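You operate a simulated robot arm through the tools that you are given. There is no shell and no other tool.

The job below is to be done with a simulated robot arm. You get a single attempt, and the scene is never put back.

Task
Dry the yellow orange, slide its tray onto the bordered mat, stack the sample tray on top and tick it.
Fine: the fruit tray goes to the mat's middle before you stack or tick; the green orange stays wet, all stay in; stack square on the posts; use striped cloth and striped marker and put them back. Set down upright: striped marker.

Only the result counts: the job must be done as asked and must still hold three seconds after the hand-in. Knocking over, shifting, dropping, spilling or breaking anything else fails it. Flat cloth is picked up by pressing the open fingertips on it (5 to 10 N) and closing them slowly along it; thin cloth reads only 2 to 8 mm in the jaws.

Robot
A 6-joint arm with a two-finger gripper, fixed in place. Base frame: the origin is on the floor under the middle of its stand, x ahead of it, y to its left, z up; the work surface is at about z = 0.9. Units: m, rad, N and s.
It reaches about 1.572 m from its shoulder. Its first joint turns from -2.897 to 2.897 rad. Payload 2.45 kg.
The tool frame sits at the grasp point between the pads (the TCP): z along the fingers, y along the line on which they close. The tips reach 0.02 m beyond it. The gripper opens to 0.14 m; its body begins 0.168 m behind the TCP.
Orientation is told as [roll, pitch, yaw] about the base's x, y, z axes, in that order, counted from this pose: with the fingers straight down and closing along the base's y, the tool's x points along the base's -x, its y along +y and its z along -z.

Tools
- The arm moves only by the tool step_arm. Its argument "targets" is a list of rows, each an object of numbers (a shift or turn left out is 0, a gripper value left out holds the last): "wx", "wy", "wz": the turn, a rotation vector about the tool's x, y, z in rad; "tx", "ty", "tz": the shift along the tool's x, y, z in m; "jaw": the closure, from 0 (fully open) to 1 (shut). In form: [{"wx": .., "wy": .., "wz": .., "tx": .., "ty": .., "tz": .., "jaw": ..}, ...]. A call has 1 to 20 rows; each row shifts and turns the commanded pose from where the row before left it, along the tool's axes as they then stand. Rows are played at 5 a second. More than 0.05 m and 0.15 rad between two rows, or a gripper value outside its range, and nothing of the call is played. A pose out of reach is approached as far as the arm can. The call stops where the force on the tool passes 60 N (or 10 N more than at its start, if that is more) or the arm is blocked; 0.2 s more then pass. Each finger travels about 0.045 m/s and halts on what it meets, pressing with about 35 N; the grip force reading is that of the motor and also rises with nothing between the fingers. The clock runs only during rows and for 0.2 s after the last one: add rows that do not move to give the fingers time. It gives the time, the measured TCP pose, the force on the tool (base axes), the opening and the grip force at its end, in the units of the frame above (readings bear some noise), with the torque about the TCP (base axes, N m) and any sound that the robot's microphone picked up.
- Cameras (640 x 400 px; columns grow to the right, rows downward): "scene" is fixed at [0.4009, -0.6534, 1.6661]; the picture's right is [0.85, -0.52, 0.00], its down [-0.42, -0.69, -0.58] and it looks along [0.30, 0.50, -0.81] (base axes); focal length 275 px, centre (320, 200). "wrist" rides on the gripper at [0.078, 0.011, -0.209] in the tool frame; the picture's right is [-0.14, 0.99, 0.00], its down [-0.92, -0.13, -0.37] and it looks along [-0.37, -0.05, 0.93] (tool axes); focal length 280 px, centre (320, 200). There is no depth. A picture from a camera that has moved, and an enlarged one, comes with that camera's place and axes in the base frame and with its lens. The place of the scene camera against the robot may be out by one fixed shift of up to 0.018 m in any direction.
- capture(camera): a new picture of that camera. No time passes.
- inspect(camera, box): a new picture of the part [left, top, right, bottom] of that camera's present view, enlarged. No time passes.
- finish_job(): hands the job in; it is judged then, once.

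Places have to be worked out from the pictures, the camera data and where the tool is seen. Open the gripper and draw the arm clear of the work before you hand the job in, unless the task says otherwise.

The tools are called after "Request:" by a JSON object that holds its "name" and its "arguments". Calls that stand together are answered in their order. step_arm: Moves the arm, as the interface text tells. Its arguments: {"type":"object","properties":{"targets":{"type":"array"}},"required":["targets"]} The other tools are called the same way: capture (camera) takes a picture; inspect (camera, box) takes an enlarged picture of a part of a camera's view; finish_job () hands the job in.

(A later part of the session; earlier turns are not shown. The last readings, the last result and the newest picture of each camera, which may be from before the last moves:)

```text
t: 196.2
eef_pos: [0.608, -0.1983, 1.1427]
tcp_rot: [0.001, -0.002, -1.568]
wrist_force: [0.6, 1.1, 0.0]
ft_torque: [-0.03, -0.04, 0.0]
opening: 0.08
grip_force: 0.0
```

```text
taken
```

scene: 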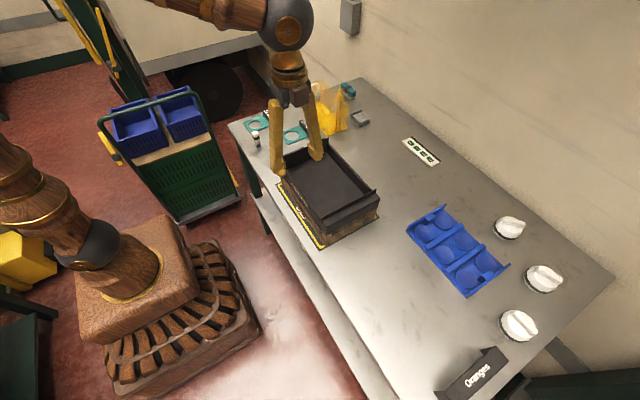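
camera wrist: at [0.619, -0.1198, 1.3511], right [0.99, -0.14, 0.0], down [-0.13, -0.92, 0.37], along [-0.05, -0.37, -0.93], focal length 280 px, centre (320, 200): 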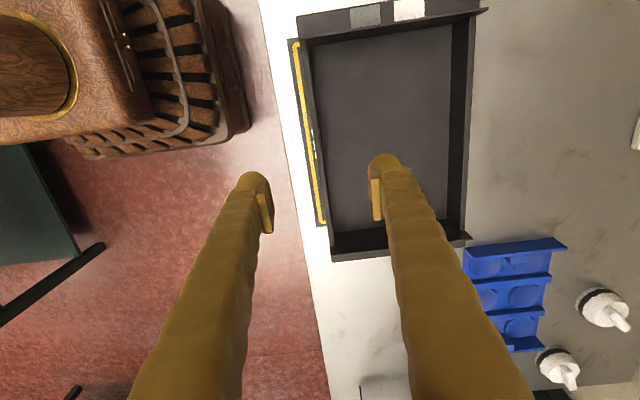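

The stack looks square. Next the tick: I'll rise, turn back to yaw 0 and view the tick fields on the stacked tray's +y end from above.

Request:
{"name": "step_arm", "arguments": {"targets": [{"tx": 0.0345, "ty": -0.0045, "tz": -0.027, "jaw": 0.0}, {"tx": 0.0345, "ty": -0.0045, "tz": -0.027}, {"tx": 0.0345, "ty": -0.0045, "tz": -0.027}, {"tx": 0.0345, "ty": -0.0045, "tz": -0.027}, {"wz": -0.15}, {"wz": -0.15}, {"wz": -0.15}, {"wz": -0.15}, {"wz": -0.15}, {"wz": -0.15}, {"wz": -0.15}, {"wz": -0.15}, {"wz": -0.15}, {"wz": -0.15}, {"wz": -0.0708}, {}, {}]}}

Request:
{"name": "capture", "arguments": {"camera": "wrist"}}

Request:
{"name": "inspect", "arguments": {"camera": "wrist", "box": [260, 140, 400, 240]}}

Request:
{"name": "inspect", "arguments": {"camera": "scene", "box": [260, 130, 400, 260]}}

```text
t: 199.8
eef_pos: [0.5873, -0.0625, 1.2509]
tcp_rot: [-0.001, 0.0, 0.001]
wrist_force: [0.1, -0.7, -0.1]
ft_torque: [-0.01, -0.02, -0.01]
opening: 0.1401
grip_force: 0.0
```

```text
taken
camera wrist: at [0.5104, -0.0496, 1.4601], right [0.14, 0.99, 0.0], down [0.92, -0.13, 0.37], along [0.37, -0.05, -0.93], focal length 280 px, centre (320, 200)
```

wrist: 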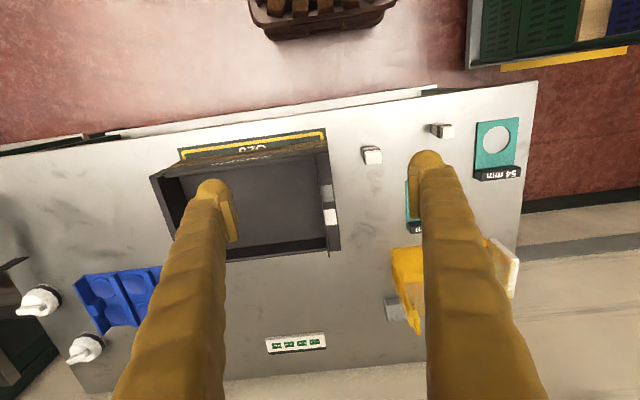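

```text
4.00 times, centred on (330, 190) of wrist
camera zoom: at [0.5104, -0.0496, 1.4601], right [0.14, 0.99, 0.0], down [0.92, -0.13, 0.37], along [0.37, -0.05, -0.93], focal length 1122 px, centre (280, 240)
```

zoom: 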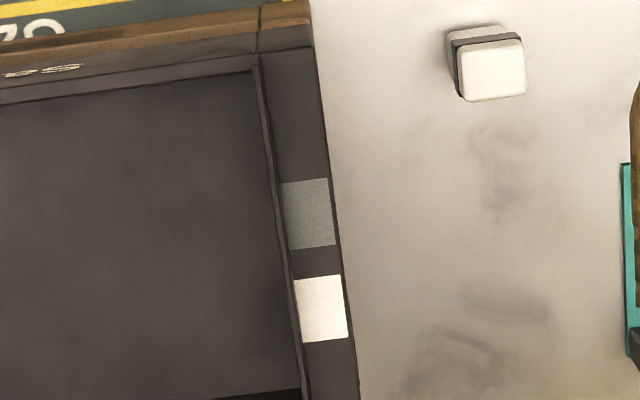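

```text
3.08 times, centred on (330, 195) of scene
camera zoom: at [0.4009, -0.6534, 1.6661], right [0.85, -0.52, 0.0], down [-0.42, -0.69, -0.58], along [0.3, 0.5, -0.81], focal length 845 px, centre (289, 215)
```

zoom: 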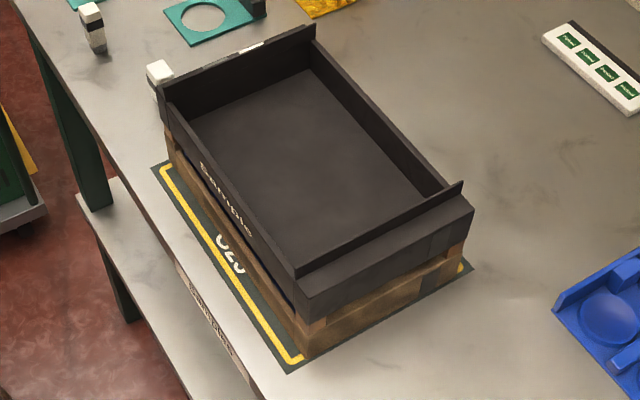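

The white field on the stacked tray is at x 0.703–0.734, y -0.072…-0.051, z≈1.017, with its centre near (0.718,-0.062). Now I go and measure the slim striped marker precisely.

Request:
{"name": "step_arm", "arguments": {"targets": [{"tx": 0.0195, "ty": 0.0396, "tz": 0.005}, {"tx": 0.0195, "ty": 0.0396, "tz": 0.005}, {"tx": 0.0195, "ty": 0.0396, "tz": 0.005}, {"tx": 0.0195, "ty": 0.0396, "tz": 0.005}, {"tx": 0.0195, "ty": 0.0396, "tz": 0.005}, {"tx": 0.0195, "ty": 0.0396, "tz": 0.005}, {}, {}]}}

Request:
{"name": "inspect", "arguments": {"camera": "wrist", "box": [270, 150, 370, 220]}}

Request:
{"name": "capture", "arguments": {"camera": "wrist"}}

Request:
{"name": "inspect", "arguments": {"camera": "scene", "box": [245, 128, 270, 153]}}

```text
t: 201.6
eef_pos: [0.4727, 0.1774, 1.2202]
tcp_rot: [0.0, 0.001, 0.0]
wrist_force: [0.3, 0.1, -0.7]
ft_torque: [-0.02, -0.02, 0.0]
opening: 0.1399
grip_force: 0.1
```

```text
5.71 times, centred on (320, 185) of wrist
camera zoom: at [0.3949, 0.1896, 1.4301], right [0.14, 0.99, 0.0], down [0.92, -0.13, 0.37], along [0.37, -0.05, -0.93], focal length 1602 px, centre (320, 286)
```

zoom: 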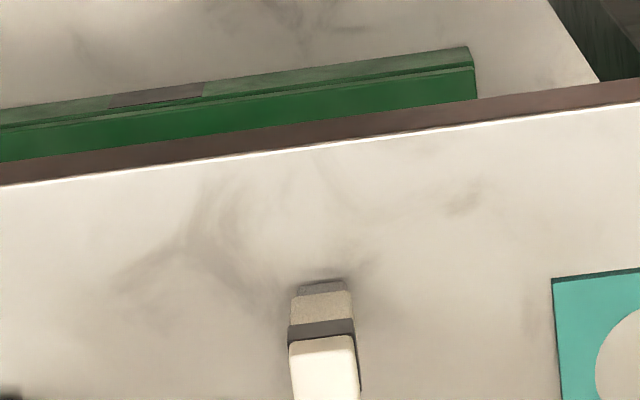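

```text
taken
camera wrist: at [0.3949, 0.1896, 1.4301], right [0.14, 0.99, 0.0], down [0.92, -0.13, 0.37], along [0.37, -0.05, -0.93], focal length 280 px, centre (320, 200)
```

wrist: 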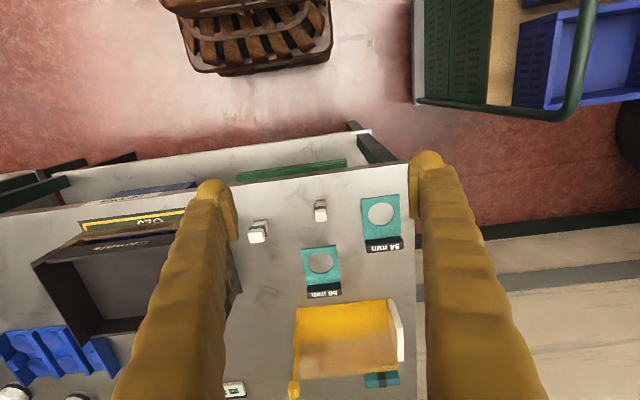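

```text
16.00 times, centred on (258, 140) of scene
camera zoom: at [0.4009, -0.6534, 1.6661], right [0.85, -0.52, 0.0], down [-0.42, -0.69, -0.58], along [0.3, 0.5, -0.81], focal length 4394 px, centre (1320, 1152)
```

zoom: 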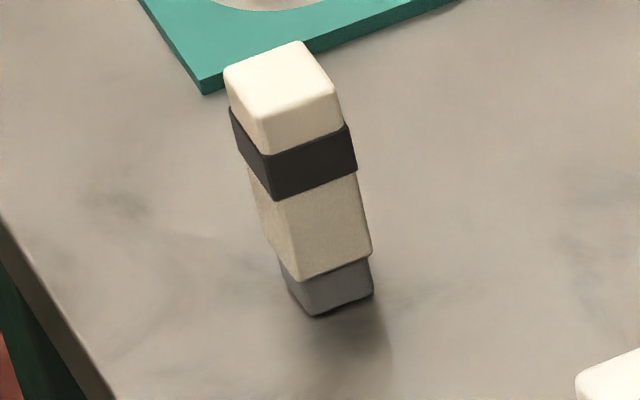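

Request:
{"name": "inspect", "arguments": {"camera": "scene", "box": [265, 148, 290, 173]}}

Request:
{"name": "inspect", "arguments": {"camera": "wrist", "box": [235, 190, 345, 250]}}

```text
16.00 times, centred on (278, 160) of scene
camera zoom: at [0.4009, -0.6534, 1.6661], right [0.85, -0.52, 0.0], down [-0.42, -0.69, -0.58], along [0.3, 0.5, -0.81], focal length 4394 px, centre (1000, 832)
```

zoom: 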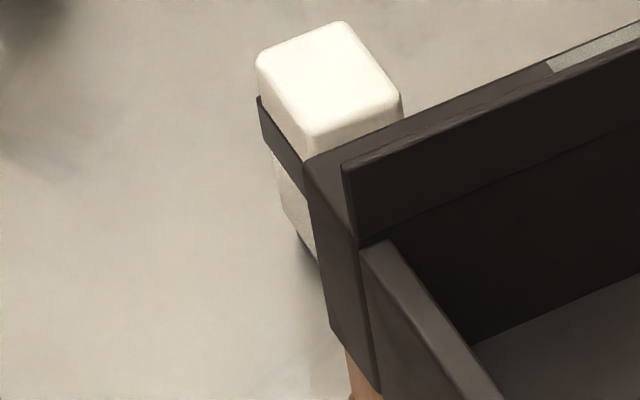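

```text
5.82 times, centred on (290, 220) of wrist
camera zoom: at [0.3949, 0.1896, 1.4301], right [0.14, 0.99, 0.0], down [0.92, -0.13, 0.37], along [0.37, -0.05, -0.93], focal length 1631 px, centre (494, 84)
```

zoom: 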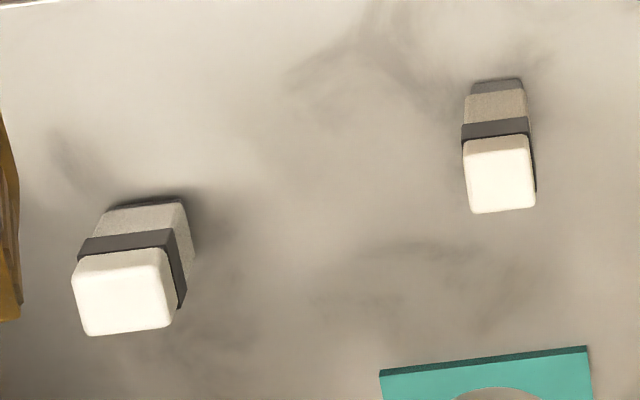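

The slim marker stands at about (0.610,0.161), is about 6.6 cm tall with its black band at z≈0.940–0.956, and is yawed about -0.04. I move over it with the jaws half open and descend part way for a check.

Request:
{"name": "step_arm", "arguments": {"targets": [{"tx": -0.046, "ty": -0.0054, "jaw": 0.45}, {"tx": -0.046, "ty": -0.0054}, {"tx": -0.046, "ty": -0.0054}, {"wz": 0.04}, {"tz": 0.045}, {"tz": 0.045}, {"tz": 0.045}, {"tz": 0.045}, {}]}}

Request:
{"name": "capture", "arguments": {"camera": "wrist"}}

Request:
{"name": "inspect", "arguments": {"camera": "wrist", "box": [260, 120, 380, 220]}}

Request:
{"name": "inspect", "arguments": {"camera": "scene", "box": [220, 90, 320, 170]}}

```text
t: 203.6
eef_pos: [0.6096, 0.1582, 1.0389]
tcp_rot: [0.001, 0.0, -0.039]
wrist_force: [0.3, 0.2, 0.9]
ft_torque: [0.05, 0.0, -0.05]
opening: 0.0769
grip_force: 0.0
```

```text
taken
camera wrist: at [0.5336, 0.1736, 1.2491], right [0.18, 0.98, 0.0], down [0.92, -0.16, 0.37], along [0.36, -0.07, -0.93], focal length 280 px, centre (320, 200)
```

wrist: 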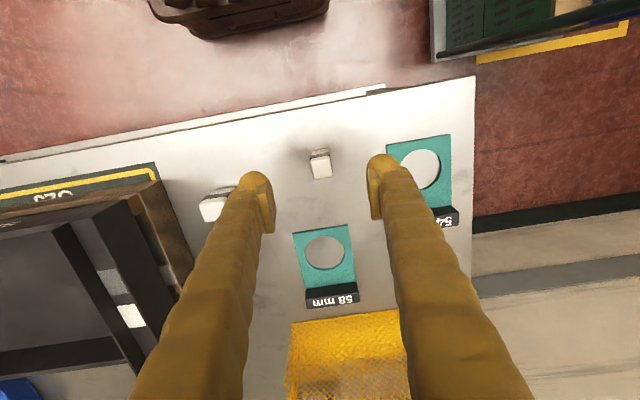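

```text
4.00 times, centred on (320, 170) of wrist
camera zoom: at [0.5336, 0.1736, 1.2491], right [0.18, 0.98, 0.0], down [0.92, -0.16, 0.37], along [0.36, -0.07, -0.93], focal length 1122 px, centre (320, 320)
```

zoom: 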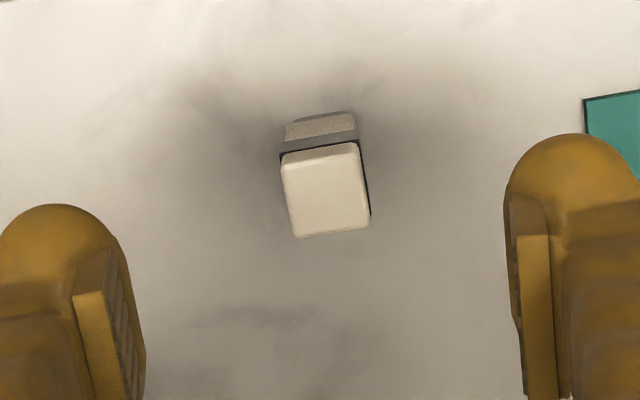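

```text
5.00 times, centred on (270, 130) of scene
camera zoom: at [0.4009, -0.6534, 1.6661], right [0.85, -0.52, 0.0], down [-0.42, -0.69, -0.58], along [0.3, 0.5, -0.81], focal length 1373 px, centre (570, 550)
```

zoom: 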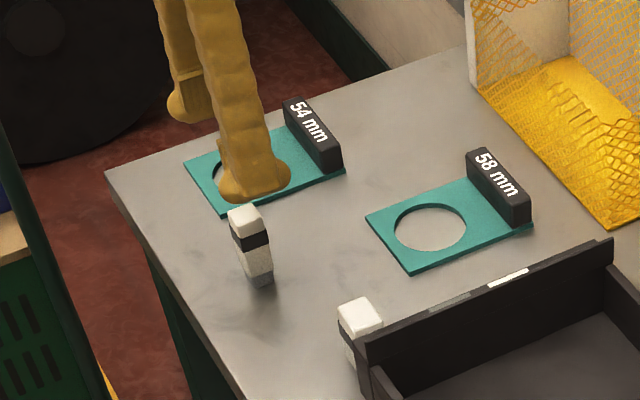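

The marker is centred between the pads. I descend to the band height.

Request:
{"name": "step_arm", "arguments": {"targets": [{"tz": 0.035}, {"tz": 0.03}, {"tz": 0.018}, {"tz": 0.008}, {}]}}

Request:
{"name": "capture", "arguments": {"camera": "wrist"}}

Request:
{"name": "inspect", "arguments": {"camera": "scene", "box": [235, 115, 285, 155]}}

```text
t: 204.8
eef_pos: [0.6089, 0.1608, 0.9489]
tcp_rot: [0.001, 0.001, -0.039]
wrist_force: [1.1, 0.1, -0.7]
ft_torque: [-0.01, -0.02, 0.0]
opening: 0.0769
grip_force: 0.1
```

```text
taken
camera wrist: at [0.5323, 0.1755, 1.1588], right [0.18, 0.98, 0.0], down [0.92, -0.16, 0.37], along [0.36, -0.07, -0.93], focal length 280 px, centre (320, 200)
```

wrist: 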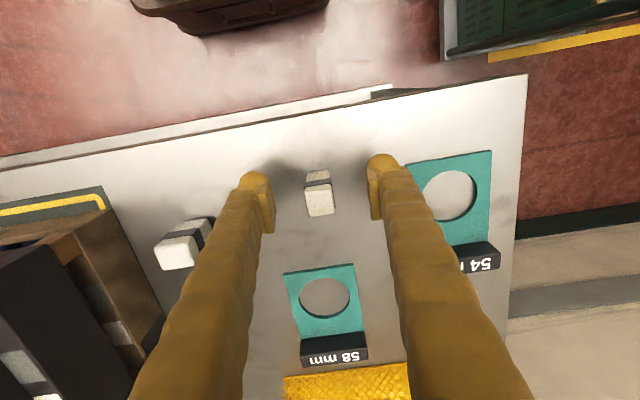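

```text
10.00 times, centred on (260, 135) of scene
camera zoom: at [0.4009, -0.6534, 1.6661], right [0.85, -0.52, 0.0], down [-0.42, -0.69, -0.58], along [0.3, 0.5, -0.81], focal length 2746 px, centre (920, 850)
```

zoom: 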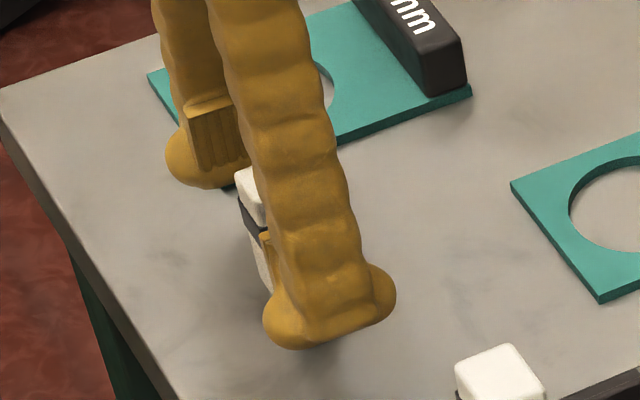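

Marker between the pads. I close slowly on it.

Request:
{"name": "step_arm", "arguments": {"targets": [{"jaw": 0.6}, {"jaw": 0.7}, {"jaw": 0.76}, {"jaw": 0.8}, {"jaw": 0.83}, {"jaw": 0.86}, {"jaw": 0.9}, {"jaw": 0.95}, {}, {}]}}

Request:
{"name": "inspect", "arguments": {"camera": "wrist", "box": [240, 130, 400, 240]}}

```text
t: 207.0
eef_pos: [0.6091, 0.1601, 0.9492]
tcp_rot: [-0.001, 0.001, -0.039]
wrist_force: [0.3, 0.5, 0.6]
ft_torque: [0.01, 0.01, 0.01]
opening: 0.0193
grip_force: 35.3
```

```text
3.64 times, centred on (320, 185) of wrist
camera zoom: at [0.5323, 0.1755, 1.159], right [0.18, 0.98, 0.0], down [0.92, -0.16, 0.37], along [0.36, -0.07, -0.93], focal length 1020 px, centre (320, 254)
```

zoom: 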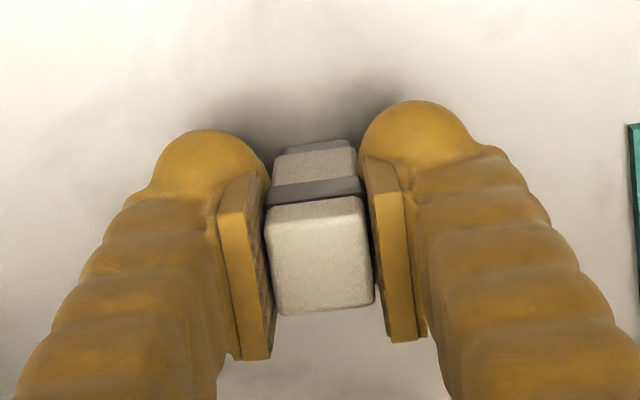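

The marker is gripped on its band (19.3 mm, 35 N) at TCP (0.609,0.1605,0.949), which is the pose to return to. I lift it straight up and carry it above the white field.

Request:
{"name": "step_arm", "arguments": {"targets": [{"tz": -0.01}, {"tz": -0.03}, {"tz": -0.045}, {"tz": -0.045}, {"tz": -0.045}, {}]}}

Request:
{"name": "inspect", "arguments": {"camera": "scene", "box": [230, 60, 320, 160]}}

Request:
{"name": "step_arm", "arguments": {"targets": [{"tx": -0.0196, "ty": -0.0361}, {"tx": -0.0196, "ty": -0.0361}, {"tx": -0.0196, "ty": -0.0361}, {"tx": -0.0196, "ty": -0.0361}, {"tx": -0.0196, "ty": -0.0361}, {"tx": -0.0196, "ty": -0.0361}, {}, {}]}}

Request:
{"name": "capture", "arguments": {"camera": "wrist"}}

Request:
{"name": "inspect", "arguments": {"camera": "scene", "box": [280, 90, 400, 200]}}

```text
t: 208.4
eef_pos: [0.6091, 0.1611, 1.126]
tcp_rot: [0.0, 0.001, -0.038]
wrist_force: [0.5, -0.4, -0.8]
ft_torque: [0.02, -0.01, 0.02]
opening: 0.0195
grip_force: 35.2
```

```text
4.00 times, centred on (275, 110) of scene
camera zoom: at [0.4009, -0.6534, 1.6661], right [0.85, -0.52, 0.0], down [-0.42, -0.69, -0.58], along [0.3, 0.5, -0.81], focal length 1098 px, centre (500, 560)
```

zoom: 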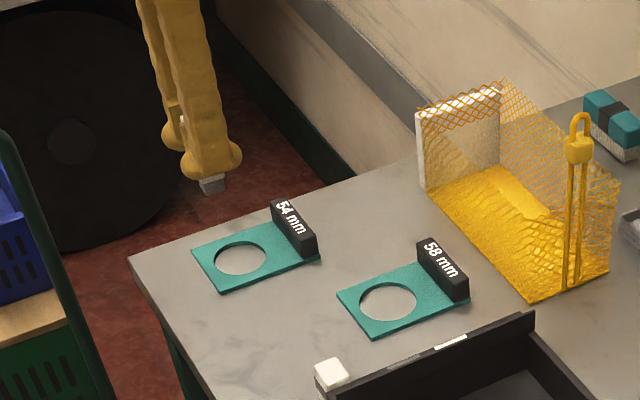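

```text
t: 210.2
eef_pos: [0.7173, -0.0582, 1.127]
tcp_rot: [-0.001, 0.0, -0.039]
wrist_force: [-1.0, -0.6, 0.1]
ft_torque: [0.02, 0.02, 0.0]
opening: 0.0196
grip_force: 35.0
```

```text
taken
camera wrist: at [0.6396, -0.0457, 1.3368], right [0.18, 0.98, 0.0], down [0.92, -0.16, 0.37], along [0.36, -0.07, -0.93], focal length 280 px, centre (320, 200)
```

wrist: 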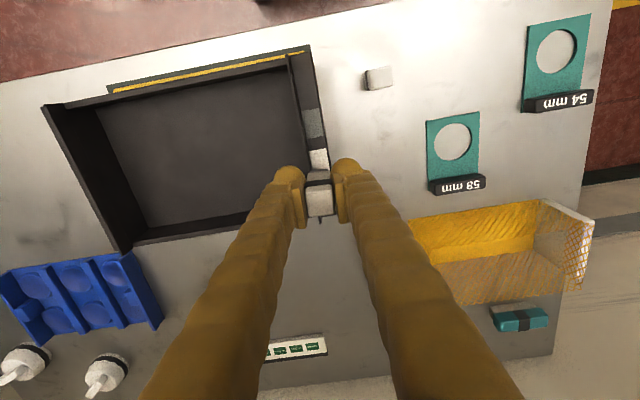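

```text
3.64 times, centred on (340, 145) of scene
camera zoom: at [0.4009, -0.6534, 1.6661], right [0.85, -0.52, 0.0], down [-0.42, -0.69, -0.58], along [0.3, 0.5, -0.81], focal length 999 px, centre (247, 400)
```

zoom: 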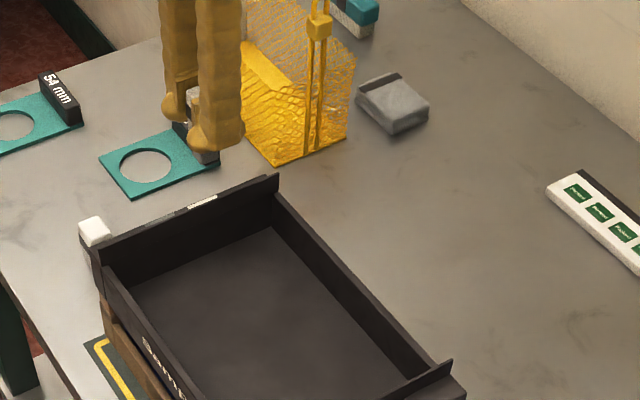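

Request:
{"name": "inspect", "arguments": {"camera": "wrist", "box": [270, 90, 380, 230]}}

Request:
{"name": "inspect", "arguments": {"camera": "scene", "box": [310, 110, 360, 160]}}

```text
2.86 times, centred on (325, 160) of wrist
camera zoom: at [0.6396, -0.0457, 1.3368], right [0.18, 0.98, 0.0], down [0.92, -0.16, 0.37], along [0.36, -0.07, -0.93], focal length 801 px, centre (306, 314)
```

zoom: 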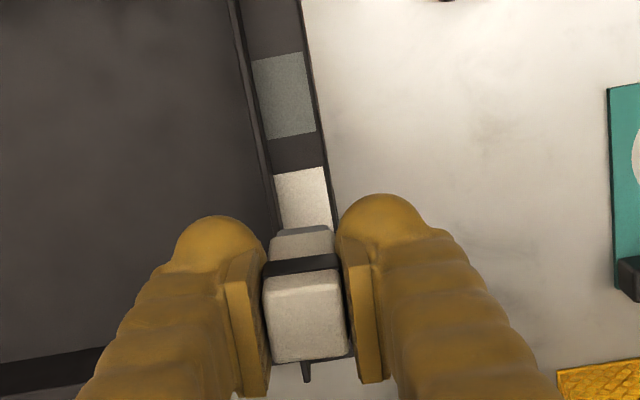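

```text
8.00 times, centred on (335, 135) of scene
camera zoom: at [0.4009, -0.6534, 1.6661], right [0.85, -0.52, 0.0], down [-0.42, -0.69, -0.58], along [0.3, 0.5, -0.81], focal length 2197 px, centre (200, 720)
```

zoom: 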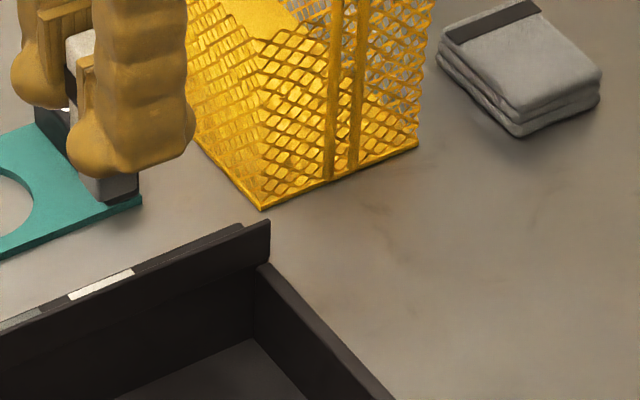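

The white field spans x 0.703–0.734, y -0.0705…-0.0507. I'll start the tick slightly left of centre, stay about 2 mm off the flange, and feel for contact in small steps.

Request:
{"name": "step_arm", "arguments": {"targets": [{"tx": 0.005, "ty": 0.0013}, {"tz": 0.025}, {"tz": 0.02}, {"tz": 0.008}, {}]}}

Request:
{"name": "inspect", "arguments": {"camera": "scene", "box": [290, 115, 360, 165]}}

Request:
{"name": "inspect", "arguments": {"camera": "wrist", "box": [270, 90, 380, 230]}}

```text
t: 211.4
eef_pos: [0.7146, -0.0594, 1.0714]
tcp_rot: [0.001, 0.0, -0.037]
wrist_force: [1.6, -0.1, -0.5]
ft_torque: [0.01, 0.0, 0.02]
opening: 0.0195
grip_force: 35.1
```

```text
8.00 times, centred on (325, 140) of scene
camera zoom: at [0.4009, -0.6534, 1.6661], right [0.85, -0.52, 0.0], down [-0.42, -0.69, -0.58], along [0.3, 0.5, -0.81], focal length 2197 px, centre (280, 680)
```

zoom: 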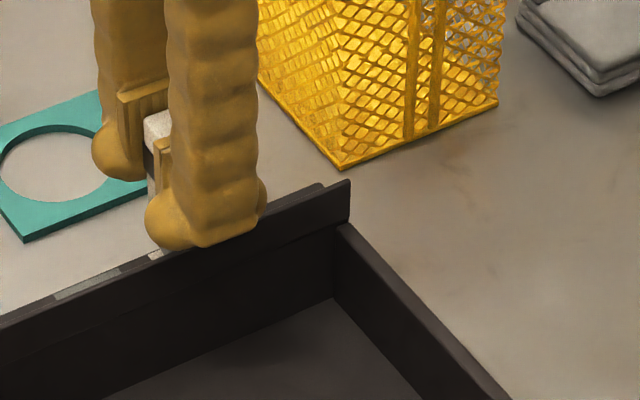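

```text
2.86 times, centred on (325, 160) of wrist
camera zoom: at [0.6364, -0.0441, 1.2816], right [0.18, 0.98, 0.0], down [0.92, -0.16, 0.37], along [0.36, -0.07, -0.93], focal length 801 px, centre (306, 314)
```

zoom: 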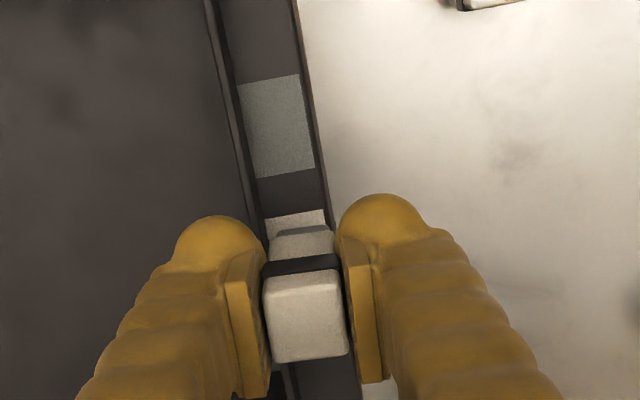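

Request:
{"name": "inspect", "arguments": {"camera": "wrist", "box": [295, 115, 345, 155]}}

Request:
{"name": "step_arm", "arguments": {"targets": [{"tz": 0.002}, {}, {}]}}

Request:
{"name": "step_arm", "arguments": {"targets": [{"tz": 0.001}, {}, {}]}}

```text
10.00 times, centred on (320, 135) of wrist
camera zoom: at [0.6364, -0.0441, 1.2816], right [0.18, 0.98, 0.0], down [0.92, -0.16, 0.37], along [0.36, -0.07, -0.93], focal length 2804 px, centre (320, 850)
```

zoom: 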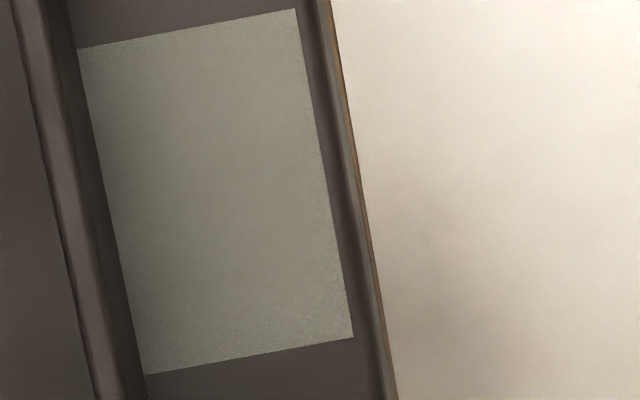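

```text
t: 212.2
eef_pos: [0.7133, -0.0581, 1.0697]
tcp_rot: [0.001, -0.001, -0.039]
wrist_force: [0.4, 0.3, 1.4]
ft_torque: [0.0, -0.01, -0.02]
opening: 0.0195
grip_force: 35.0
```

```text
t: 213.0
eef_pos: [0.7138, -0.059, 1.069]
tcp_rot: [0.001, -0.002, -0.038]
wrist_force: [-0.8, -1.2, 20.0]
ft_torque: [-0.02, 0.0, 0.0]
opening: 0.0191
grip_force: 34.8
```

Contact with 20 N. I ease to a light press and draw a tick: a short stroke down, then a longer stroke up, inside the white field.

Request:
{"name": "step_arm", "arguments": {"targets": [{"tz": -0.0008}, {}, {}]}}

```text
t: 213.8
eef_pos: [0.7134, -0.0608, 1.0681]
tcp_rot: [-0.001, 0.001, -0.04]
wrist_force: [1.9, 0.6, 6.2]
ft_torque: [-0.05, -0.05, 0.0]
opening: 0.0193
grip_force: 35.2
```

Request:
{"name": "step_arm", "arguments": {"targets": [{"tz": -0.0002}, {}, {"tx": -0.0015, "ty": -0.0007}, {"tx": -0.0015, "ty": -0.0007}, {"tx": -0.0022, "ty": 0.0008}, {"tx": -0.0022, "ty": 0.0008}, {"tx": -0.0022, "ty": 0.0008}, {"tx": -0.0022, "ty": 0.0008}, {}]}}

Request:
{"name": "inspect", "arguments": {"camera": "wrist", "box": [270, 90, 380, 230]}}

Request:
{"name": "inspect", "arguments": {"camera": "scene", "box": [290, 115, 360, 165]}}

```text
t: 215.8
eef_pos: [0.724, -0.0578, 1.0691]
tcp_rot: [0.0, 0.001, -0.036]
wrist_force: [-0.6, -0.4, -0.7]
ft_torque: [0.02, 0.0, 0.02]
opening: 0.0194
grip_force: 34.9
```

```text
2.86 times, centred on (325, 160) of wrist
camera zoom: at [0.6478, -0.0427, 1.2791], right [0.18, 0.98, 0.0], down [0.92, -0.16, 0.37], along [0.36, -0.07, -0.93], focal length 801 px, centre (306, 314)
```

zoom: 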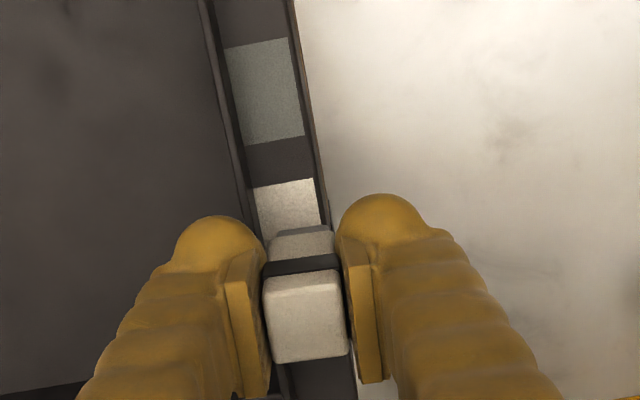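

```text
8.00 times, centred on (325, 140) of scene
camera zoom: at [0.4009, -0.6534, 1.6661], right [0.85, -0.52, 0.0], down [-0.42, -0.69, -0.58], along [0.3, 0.5, -0.81], focal length 2197 px, centre (280, 680)
```

zoom: 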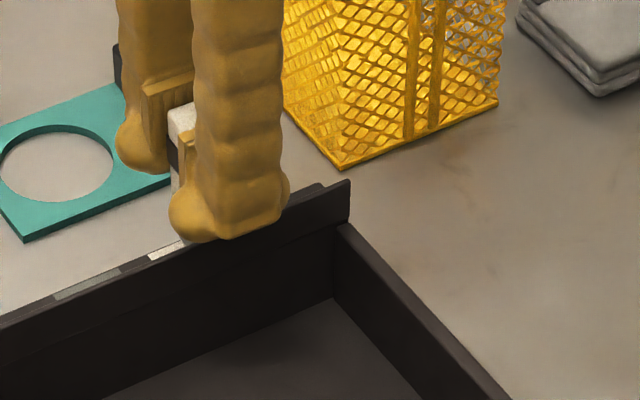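

Contact may have been lost during the stroke. I lift and move aside to check whether a mark appeared.

Request:
{"name": "step_arm", "arguments": {"targets": [{"tz": -0.02}, {"tz": -0.03}, {"tx": -0.04}, {"tx": -0.04}, {}]}}

Request:
{"name": "capture", "arguments": {"camera": "wrist"}}

Request:
{"name": "inspect", "arguments": {"camera": "wrist", "box": [260, 40, 360, 160]}}

```text
t: 217.0
eef_pos: [0.8046, -0.0628, 1.1191]
tcp_rot: [0.0, 0.0, -0.039]
wrist_force: [0.2, 0.6, -0.4]
ft_torque: [0.01, -0.01, 0.0]
opening: 0.0195
grip_force: 34.9
```

```text
taken
camera wrist: at [0.7279, -0.047, 1.3292], right [0.18, 0.98, 0.0], down [0.92, -0.16, 0.37], along [0.36, -0.07, -0.93], focal length 280 px, centre (320, 200)
```

wrist: 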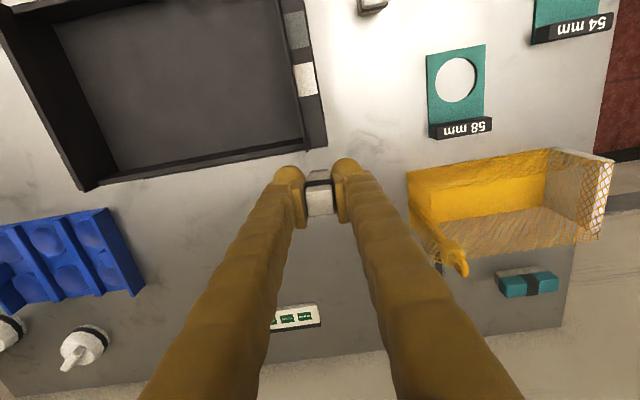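

```text
3.33 times, centred on (310, 100) of wrist
camera zoom: at [0.7279, -0.047, 1.3292], right [0.18, 0.98, 0.0], down [0.92, -0.16, 0.37], along [0.36, -0.07, -0.93], focal length 935 px, centre (353, 533)
```

zoom: 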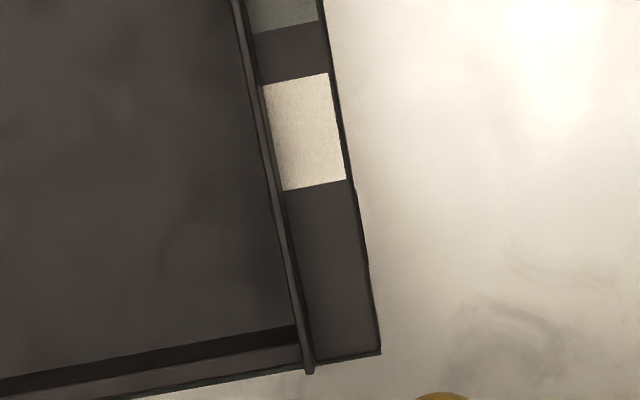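

Request:
{"name": "inspect", "arguments": {"camera": "wrist", "box": [285, 55, 325, 100]}}

Request:
{"name": "inspect", "arguments": {"camera": "wrist", "box": [275, 5, 325, 55]}}

Request:
{"name": "inspect", "arguments": {"camera": "wrist", "box": [295, 160, 345, 220]}}

```text
8.89 times, centred on (305, 78) of wrist
camera zoom: at [0.7279, -0.047, 1.3292], right [0.18, 0.98, 0.0], down [0.92, -0.16, 0.37], along [0.36, -0.07, -0.93], focal length 2492 px, centre (453, 1289)
```

zoom: 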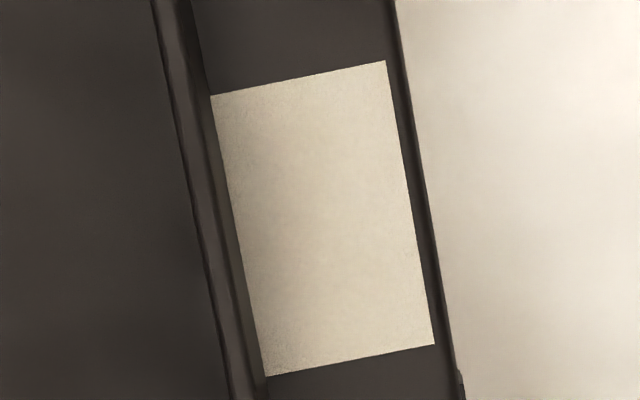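

```text
8.00 times, centred on (300, 30) of wrist
camera zoom: at [0.7279, -0.047, 1.3292], right [0.18, 0.98, 0.0], down [0.92, -0.16, 0.37], along [0.36, -0.07, -0.93], focal length 2243 px, centre (480, 1560)
```

zoom: 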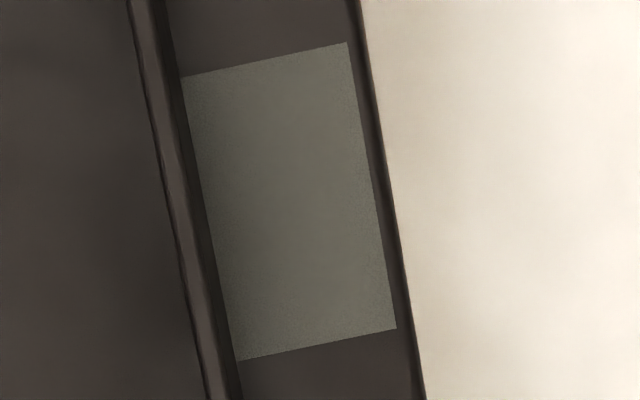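

```text
6.67 times, centred on (320, 190) of wrist
camera zoom: at [0.7279, -0.047, 1.3292], right [0.18, 0.98, 0.0], down [0.92, -0.16, 0.37], along [0.36, -0.07, -0.93], focal length 1869 px, centre (320, 267)
```

zoom: 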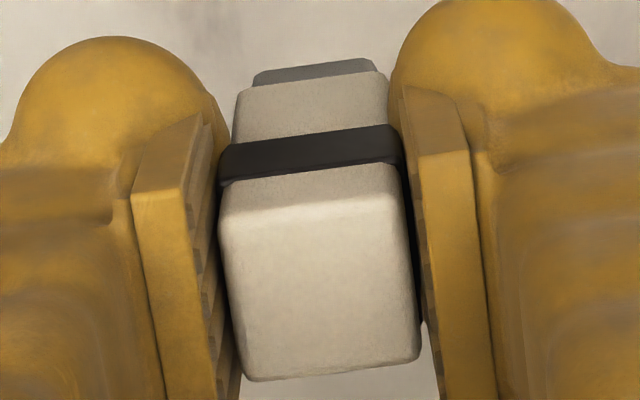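

No ink mark is visible, so the stroke was without contact. I'll return, press at a few newtons, and stroke while confirming the force.

Request:
{"name": "step_arm", "arguments": {"targets": [{"tx": 0.04}, {"tx": 0.04}, {"tx": 0.0138, "ty": -0.0021}, {"tz": 0.03}, {"tz": 0.0195}, {}, {}]}}

Request:
{"name": "step_arm", "arguments": {"targets": [{"tz": 0.0006}, {}, {}]}}

Request:
{"name": "step_arm", "arguments": {"targets": [{"tz": 0.0005}, {}, {}]}}

```text
t: 218.6
eef_pos: [0.7107, -0.0589, 1.0714]
tcp_rot: [0.0, -0.001, -0.039]
wrist_force: [-0.1, -0.6, -1.5]
ft_torque: [0.0, -0.02, 0.0]
opening: 0.0194
grip_force: 34.9
```

```text
t: 219.4
eef_pos: [0.7111, -0.0599, 1.0706]
tcp_rot: [-0.001, 0.0, -0.039]
wrist_force: [-0.3, -0.1, -0.2]
ft_torque: [-0.02, -0.04, 0.01]
opening: 0.0194
grip_force: 35.3
```

```text
t: 220.2
eef_pos: [0.7103, -0.06, 1.0698]
tcp_rot: [0.0, 0.0, -0.038]
wrist_force: [0.0, -0.7, -0.1]
ft_torque: [-0.01, 0.01, -0.04]
opening: 0.0194
grip_force: 35.6
```

Request:
{"name": "step_arm", "arguments": {"targets": [{"tz": 0.0005}, {}, {}]}}

Request:
{"name": "step_arm", "arguments": {"targets": [{"tz": 0.0005}, {}, {}]}}

```text
t: 221.0
eef_pos: [0.7122, -0.0609, 1.069]
tcp_rot: [0.0, 0.001, -0.038]
wrist_force: [0.1, -0.4, 4.7]
ft_torque: [0.01, -0.01, 0.0]
opening: 0.0195
grip_force: 35.5
```

```text
t: 221.8
eef_pos: [0.711, -0.0601, 1.0688]
tcp_rot: [0.002, 0.0, -0.039]
wrist_force: [0.1, 2.1, 20.9]
ft_torque: [0.05, 0.07, 0.03]
opening: 0.0195
grip_force: 35.1
```

Request:
{"name": "step_arm", "arguments": {"targets": [{"tz": -0.0004}, {}, {}]}}

Request:
{"name": "step_arm", "arguments": {"targets": [{"tx": -0.0015, "ty": -0.0004}, {"tx": -0.0015, "ty": -0.0004}, {}]}}

Request:
{"name": "step_arm", "arguments": {"targets": [{"tx": -0.002, "ty": 0.0005}, {"tx": -0.002, "ty": 0.0005}, {"tx": -0.002, "ty": 0.0005}, {"tx": -0.002, "ty": 0.0005}, {}]}}

Request:
{"name": "inspect", "arguments": {"camera": "wrist", "box": [270, 90, 380, 230]}}

```text
t: 222.6
eef_pos: [0.7116, -0.0594, 1.0684]
tcp_rot: [0.0, 0.0, -0.037]
wrist_force: [3.0, -1.6, 25.0]
ft_torque: [-0.09, -0.14, 0.0]
opening: 0.0193
grip_force: 34.3
```

```text
t: 223.4
eef_pos: [0.7142, -0.0611, 1.0682]
tcp_rot: [-0.001, 0.0, -0.037]
wrist_force: [-7.0, 2.3, 20.0]
ft_torque: [0.04, 0.35, -0.02]
opening: 0.0191
grip_force: 34.8
```

```text
t: 224.6
eef_pos: [0.7221, -0.0577, 1.0685]
tcp_rot: [0.001, 0.0, -0.039]
wrist_force: [-1.8, 0.2, 4.4]
ft_torque: [-0.02, 0.11, 0.02]
opening: 0.0191
grip_force: 34.4
```

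```text
2.86 times, centred on (325, 160) of wrist
camera zoom: at [0.6444, -0.0433, 1.2782], right [0.18, 0.98, 0.0], down [0.92, -0.16, 0.37], along [0.36, -0.06, -0.93], focal length 801 px, centre (306, 314)
```

zoom: 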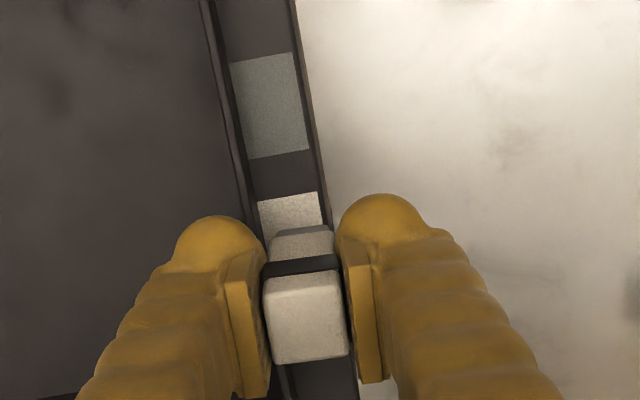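

The nib stayed in contact during that stroke. I lift and check for the mark and that the tray did not shift.

Request:
{"name": "step_arm", "arguments": {"targets": [{"tz": -0.02}, {"tz": -0.03}, {"tx": -0.04}, {"tx": -0.04}, {}]}}

Request:
{"name": "inspect", "arguments": {"camera": "wrist", "box": [285, 55, 325, 100]}}

Request:
{"name": "inspect", "arguments": {"camera": "scene", "box": [315, 215, 365, 250]}}

Request:
{"name": "inspect", "arguments": {"camera": "scene", "box": [365, 185, 415, 225]}}

```text
t: 225.8
eef_pos: [0.8014, -0.0621, 1.1193]
tcp_rot: [-0.001, 0.0, -0.039]
wrist_force: [0.1, 0.2, 0.0]
ft_torque: [0.02, 0.0, -0.01]
opening: 0.0192
grip_force: 34.7
```

```text
8.89 times, centred on (305, 78) of wrist
camera zoom: at [0.7237, -0.0474, 1.3284], right [0.18, 0.98, 0.0], down [0.92, -0.16, 0.37], along [0.36, -0.07, -0.93], focal length 2492 px, centre (453, 1289)
```

zoom: 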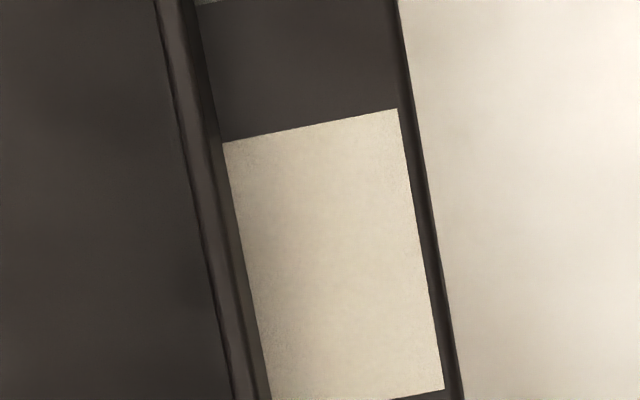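

```text
11.43 times, centred on (340, 232) of scene
camera zoom: at [0.4009, -0.6534, 1.6661], right [0.85, -0.52, 0.0], down [-0.42, -0.69, -0.58], along [0.3, 0.5, -0.81], focal length 3138 px, centre (91, -171)
```

zoom: 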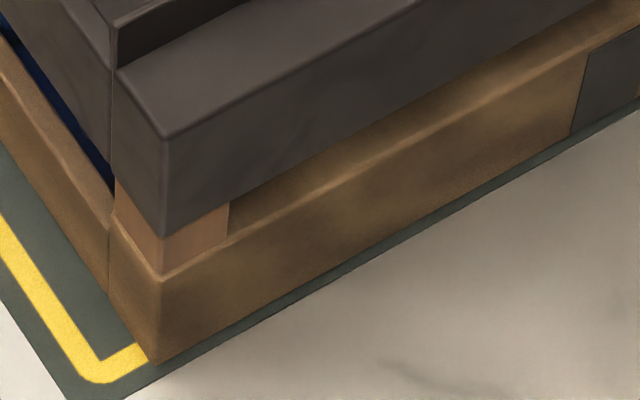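

```text
10.00 times, centred on (390, 205) of scene
camera zoom: at [0.4009, -0.6534, 1.6661], right [0.85, -0.52, 0.0], down [-0.42, -0.69, -0.58], along [0.3, 0.5, -0.81], focal length 2746 px, centre (-380, 150)
```

zoom: 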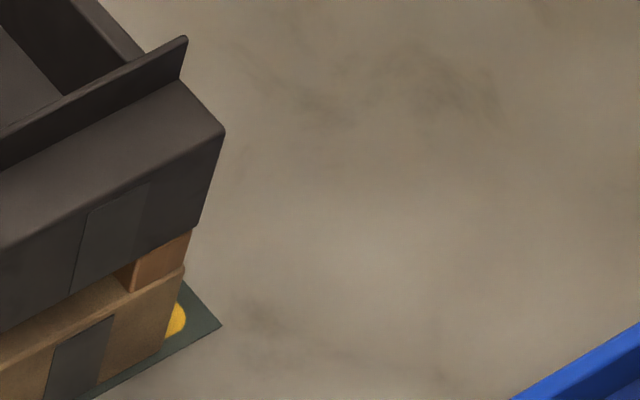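

The tray is unmoved, but still no mark on the white field. The stroke may have been too short or too heavy, so I'll repeat with a longer, lighter stroke in steady contact.

Request:
{"name": "step_arm", "arguments": {"targets": [{"tx": 0.04}, {"tx": 0.04}, {"tx": 0.012, "ty": -0.002}, {"tz": 0.03}, {"tz": 0.019}, {}, {}]}}

Request:
{"name": "step_arm", "arguments": {"targets": [{"tz": 0.0005}, {}, {}]}}

Request:
{"name": "step_arm", "arguments": {"targets": [{"tz": 0.0003}, {}, {}]}}

```text
t: 227.4
eef_pos: [0.7113, -0.0593, 1.0694]
tcp_rot: [0.002, 0.001, -0.04]
wrist_force: [-0.9, 0.3, -0.7]
ft_torque: [0.0, -0.02, 0.0]
opening: 0.0194
grip_force: 35.0
```

```text
t: 228.2
eef_pos: [0.7104, -0.0614, 1.0694]
tcp_rot: [0.0, 0.0, -0.038]
wrist_force: [-0.1, 0.5, -0.4]
ft_torque: [0.0, 0.0, 0.02]
opening: 0.0194
grip_force: 34.8
```

```text
t: 229.0
eef_pos: [0.7096, -0.0609, 1.069]
tcp_rot: [0.0, 0.0, -0.039]
wrist_force: [-0.2, 0.4, -0.5]
ft_torque: [-0.01, -0.03, 0.02]
opening: 0.0193
grip_force: 34.7
```

Request:
{"name": "step_arm", "arguments": {"targets": [{"tz": 0.0004}, {}, {}]}}

Request:
{"name": "step_arm", "arguments": {"targets": [{"tz": 0.0003}, {}, {}]}}

```text
t: 229.8
eef_pos: [0.709, -0.0602, 1.0695]
tcp_rot: [0.0, 0.002, -0.038]
wrist_force: [0.5, -0.1, 0.7]
ft_torque: [-0.02, -0.02, -0.03]
opening: 0.0196
grip_force: 35.0
```

```text
t: 230.6
eef_pos: [0.7094, -0.0614, 1.0685]
tcp_rot: [0.0, 0.001, -0.039]
wrist_force: [0.2, -1.1, 8.8]
ft_torque: [-0.03, -0.08, -0.01]
opening: 0.0194
grip_force: 34.9
```

Pressing at about 9 N. Now a slow 17 mm stroke along the field.

Request:
{"name": "step_arm", "arguments": {"targets": [{"tx": -0.0025}, {"tx": -0.0025}, {"tx": -0.002, "ty": 0.0003}, {"tx": -0.002, "ty": 0.0003}, {"tx": -0.002, "ty": 0.0003}, {"tx": -0.002, "ty": 0.0003}, {"tx": -0.002, "ty": 0.0003}, {"tx": -0.002, "ty": 0.0003}]}}

Request:
{"name": "inspect", "arguments": {"camera": "wrist", "box": [290, 100, 350, 180]}}

```text
t: 232.4
eef_pos: [0.7268, -0.0602, 1.0684]
tcp_rot: [0.0, 0.001, -0.039]
wrist_force: [-6.7, -1.0, 21.6]
ft_torque: [0.04, 0.39, 0.01]
opening: 0.0192
grip_force: 34.2
```

```text
5.00 times, centred on (320, 140) of wrist
camera zoom: at [0.65, -0.044, 1.2775], right [0.18, 0.98, 0.0], down [0.92, -0.16, 0.37], along [0.36, -0.07, -0.93], focal length 1402 px, centre (320, 500)
```

zoom: 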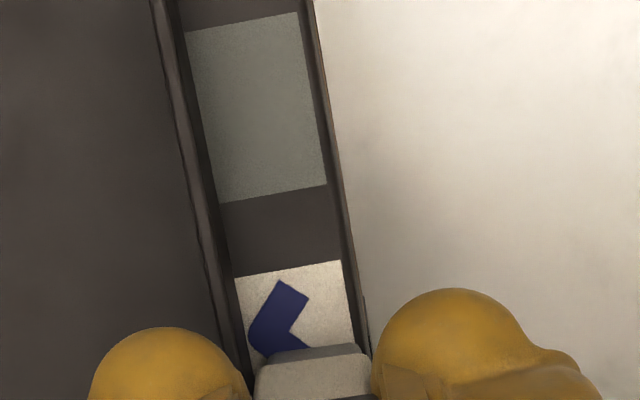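

A blue tick has appeared on the white field. I lift straight off and verify it, along with the tray's position.

Request:
{"name": "step_arm", "arguments": {"targets": [{"tz": -0.002}, {"tz": -0.018}, {"tz": -0.03}, {"tz": -0.015}, {"tx": -0.04}, {"tx": -0.04}, {}]}}

Request:
{"name": "inspect", "arguments": {"camera": "wrist", "box": [260, 40, 360, 160]}}

Request:
{"name": "inspect", "arguments": {"camera": "scene", "box": [315, 215, 365, 250]}}

Request:
{"name": "inspect", "arguments": {"camera": "scene", "box": [365, 185, 415, 225]}}

```text
t: 234.0
eef_pos: [0.8069, -0.0622, 1.1338]
tcp_rot: [0.001, -0.001, -0.037]
wrist_force: [0.1, 1.2, 0.1]
ft_torque: [0.03, 0.03, 0.02]
opening: 0.0192
grip_force: 35.4
```

```text
3.33 times, centred on (310, 100) of wrist
camera zoom: at [0.7297, -0.0467, 1.3423], right [0.18, 0.98, 0.0], down [0.92, -0.16, 0.37], along [0.36, -0.07, -0.93], focal length 935 px, centre (353, 533)
```

zoom: 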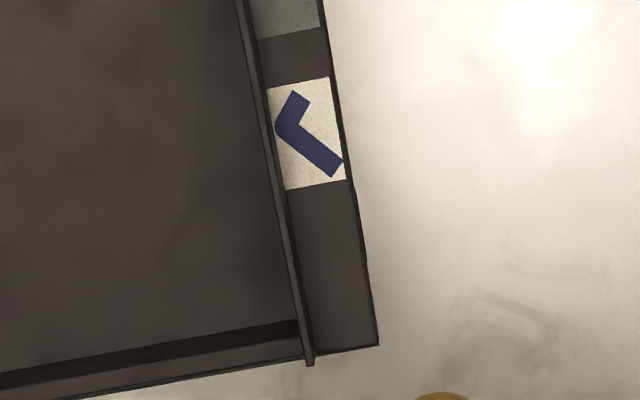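

```text
11.43 times, centred on (340, 232) of scene
camera zoom: at [0.4009, -0.6534, 1.6661], right [0.85, -0.52, 0.0], down [-0.42, -0.69, -0.58], along [0.3, 0.5, -0.81], focal length 3138 px, centre (91, -171)
```

zoom: 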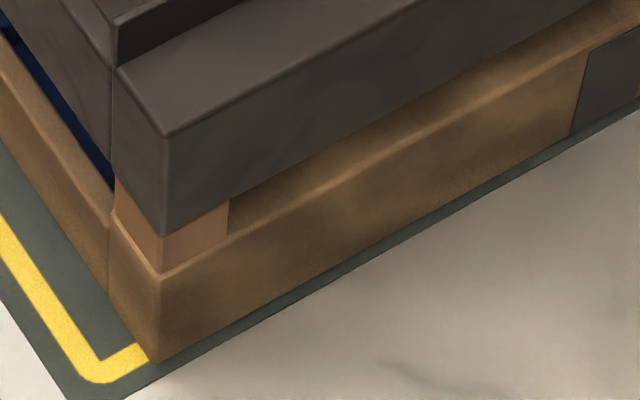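

```text
10.00 times, centred on (390, 205) of scene
camera zoom: at [0.4009, -0.6534, 1.6661], right [0.85, -0.52, 0.0], down [-0.42, -0.69, -0.58], along [0.3, 0.5, -0.81], focal length 2746 px, centre (-380, 150)
```

zoom: 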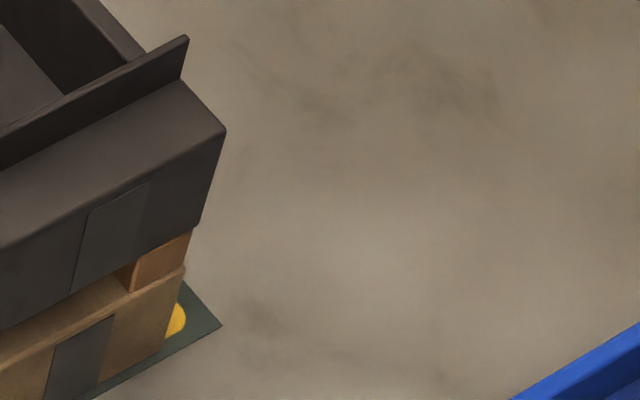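

The tick is clear inside the white field and the stack has not moved. I return the marker along the exact reverse offset to above its original spot.

Request:
{"name": "step_arm", "arguments": {"targets": [{"tx": 0.0295, "ty": 0.03066}, {"tx": 0.0295, "ty": 0.03066}, {"tx": 0.0295, "ty": 0.03066}, {"tx": 0.0295, "ty": 0.03066}, {"tx": 0.0295, "ty": 0.03066}, {"tx": 0.0295, "ty": 0.03066}, {"tx": 0.0296, "ty": 0.03064}, {}, {"tz": 0.045}, {"tz": 0.045}, {"tz": 0.04}, {"tz": 0.02}, {}]}}

Request:
{"name": "inspect", "arguments": {"camera": "scene", "box": [230, 100, 300, 170]}}

Request:
{"name": "capture", "arguments": {"camera": "wrist"}}

```text
t: 236.8
eef_pos: [0.6075, 0.1596, 0.9814]
tcp_rot: [0.0, 0.0, -0.039]
wrist_force: [0.1, 0.5, -0.2]
ft_torque: [-0.02, 0.01, 0.03]
opening: 0.0192
grip_force: 34.7
```

```text
5.71 times, centred on (265, 135) of scene
camera zoom: at [0.4009, -0.6534, 1.6661], right [0.85, -0.52, 0.0], down [-0.42, -0.69, -0.58], along [0.3, 0.5, -0.81], focal length 1569 px, centre (634, 571)
```

zoom: 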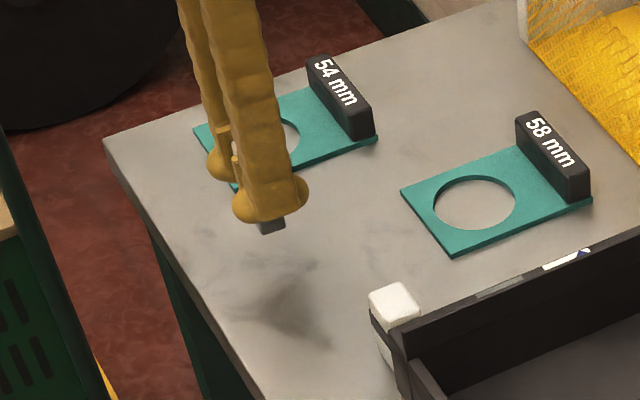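

```text
taken
camera wrist: at [0.5314, 0.1754, 1.1919], right [0.18, 0.98, 0.0], down [0.92, -0.16, 0.37], along [0.36, -0.07, -0.93], focal length 280 px, centre (320, 200)
```

wrist: 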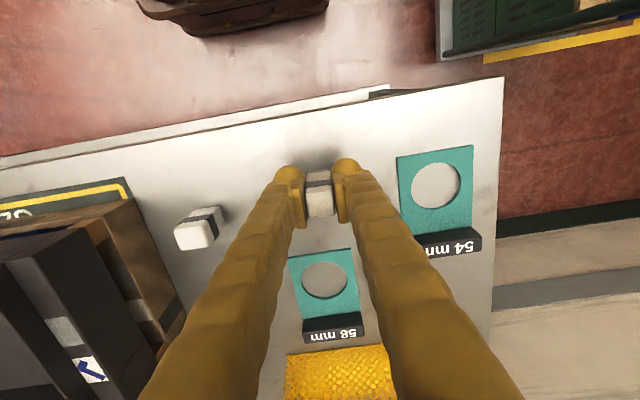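

Over the original spot. I lower carefully until the nib touches the table.

Request:
{"name": "step_arm", "arguments": {"targets": [{"tz": 0.015}, {"tz": 0.01}, {"tz": 0.005}, {}]}}

Request:
{"name": "step_arm", "arguments": {"targets": [{"tz": 0.0015}, {}, {}]}}

Request:
{"name": "step_arm", "arguments": {"targets": [{"tz": 0.001}, {}, {}]}}

```text
t: 237.8
eef_pos: [0.6101, 0.1597, 0.9523]
tcp_rot: [-0.001, 0.001, -0.039]
wrist_force: [0.6, -0.7, 0.1]
ft_torque: [0.01, -0.01, 0.05]
opening: 0.0196
grip_force: 34.9
```

```text
t: 238.6
eef_pos: [0.6098, 0.1615, 0.9513]
tcp_rot: [0.001, 0.001, -0.04]
wrist_force: [0.3, -1.1, -0.5]
ft_torque: [0.0, -0.01, -0.06]
opening: 0.0195
grip_force: 34.7
```

```text
t: 239.4
eef_pos: [0.6088, 0.161, 0.951]
tcp_rot: [0.0, 0.001, -0.038]
wrist_force: [0.4, 0.8, -1.3]
ft_torque: [0.0, -0.02, 0.03]
opening: 0.0196
grip_force: 34.7
```

Request:
{"name": "step_arm", "arguments": {"targets": [{"tz": 0.0006}, {}, {}]}}

Request:
{"name": "step_arm", "arguments": {"targets": [{"tz": 0.0005}, {}, {}]}}

Request:
{"name": "step_arm", "arguments": {"targets": [{"tz": 0.0004}, {}, {}]}}

```text
t: 240.2
eef_pos: [0.6086, 0.1612, 0.9498]
tcp_rot: [0.0, 0.002, -0.038]
wrist_force: [-0.1, -1.0, -0.8]
ft_torque: [-0.02, 0.02, 0.01]
opening: 0.0196
grip_force: 35.1
```

```text
t: 241.0
eef_pos: [0.6105, 0.16, 0.9499]
tcp_rot: [-0.001, 0.0, -0.039]
wrist_force: [0.3, 0.2, -1.2]
ft_torque: [0.01, -0.02, -0.03]
opening: 0.0194
grip_force: 34.7
```

```text
t: 241.8
eef_pos: [0.6082, 0.1614, 0.9498]
tcp_rot: [-0.003, 0.0, -0.039]
wrist_force: [-0.5, 0.3, 0.2]
ft_torque: [-0.01, 0.03, -0.02]
opening: 0.0195
grip_force: 34.9
```

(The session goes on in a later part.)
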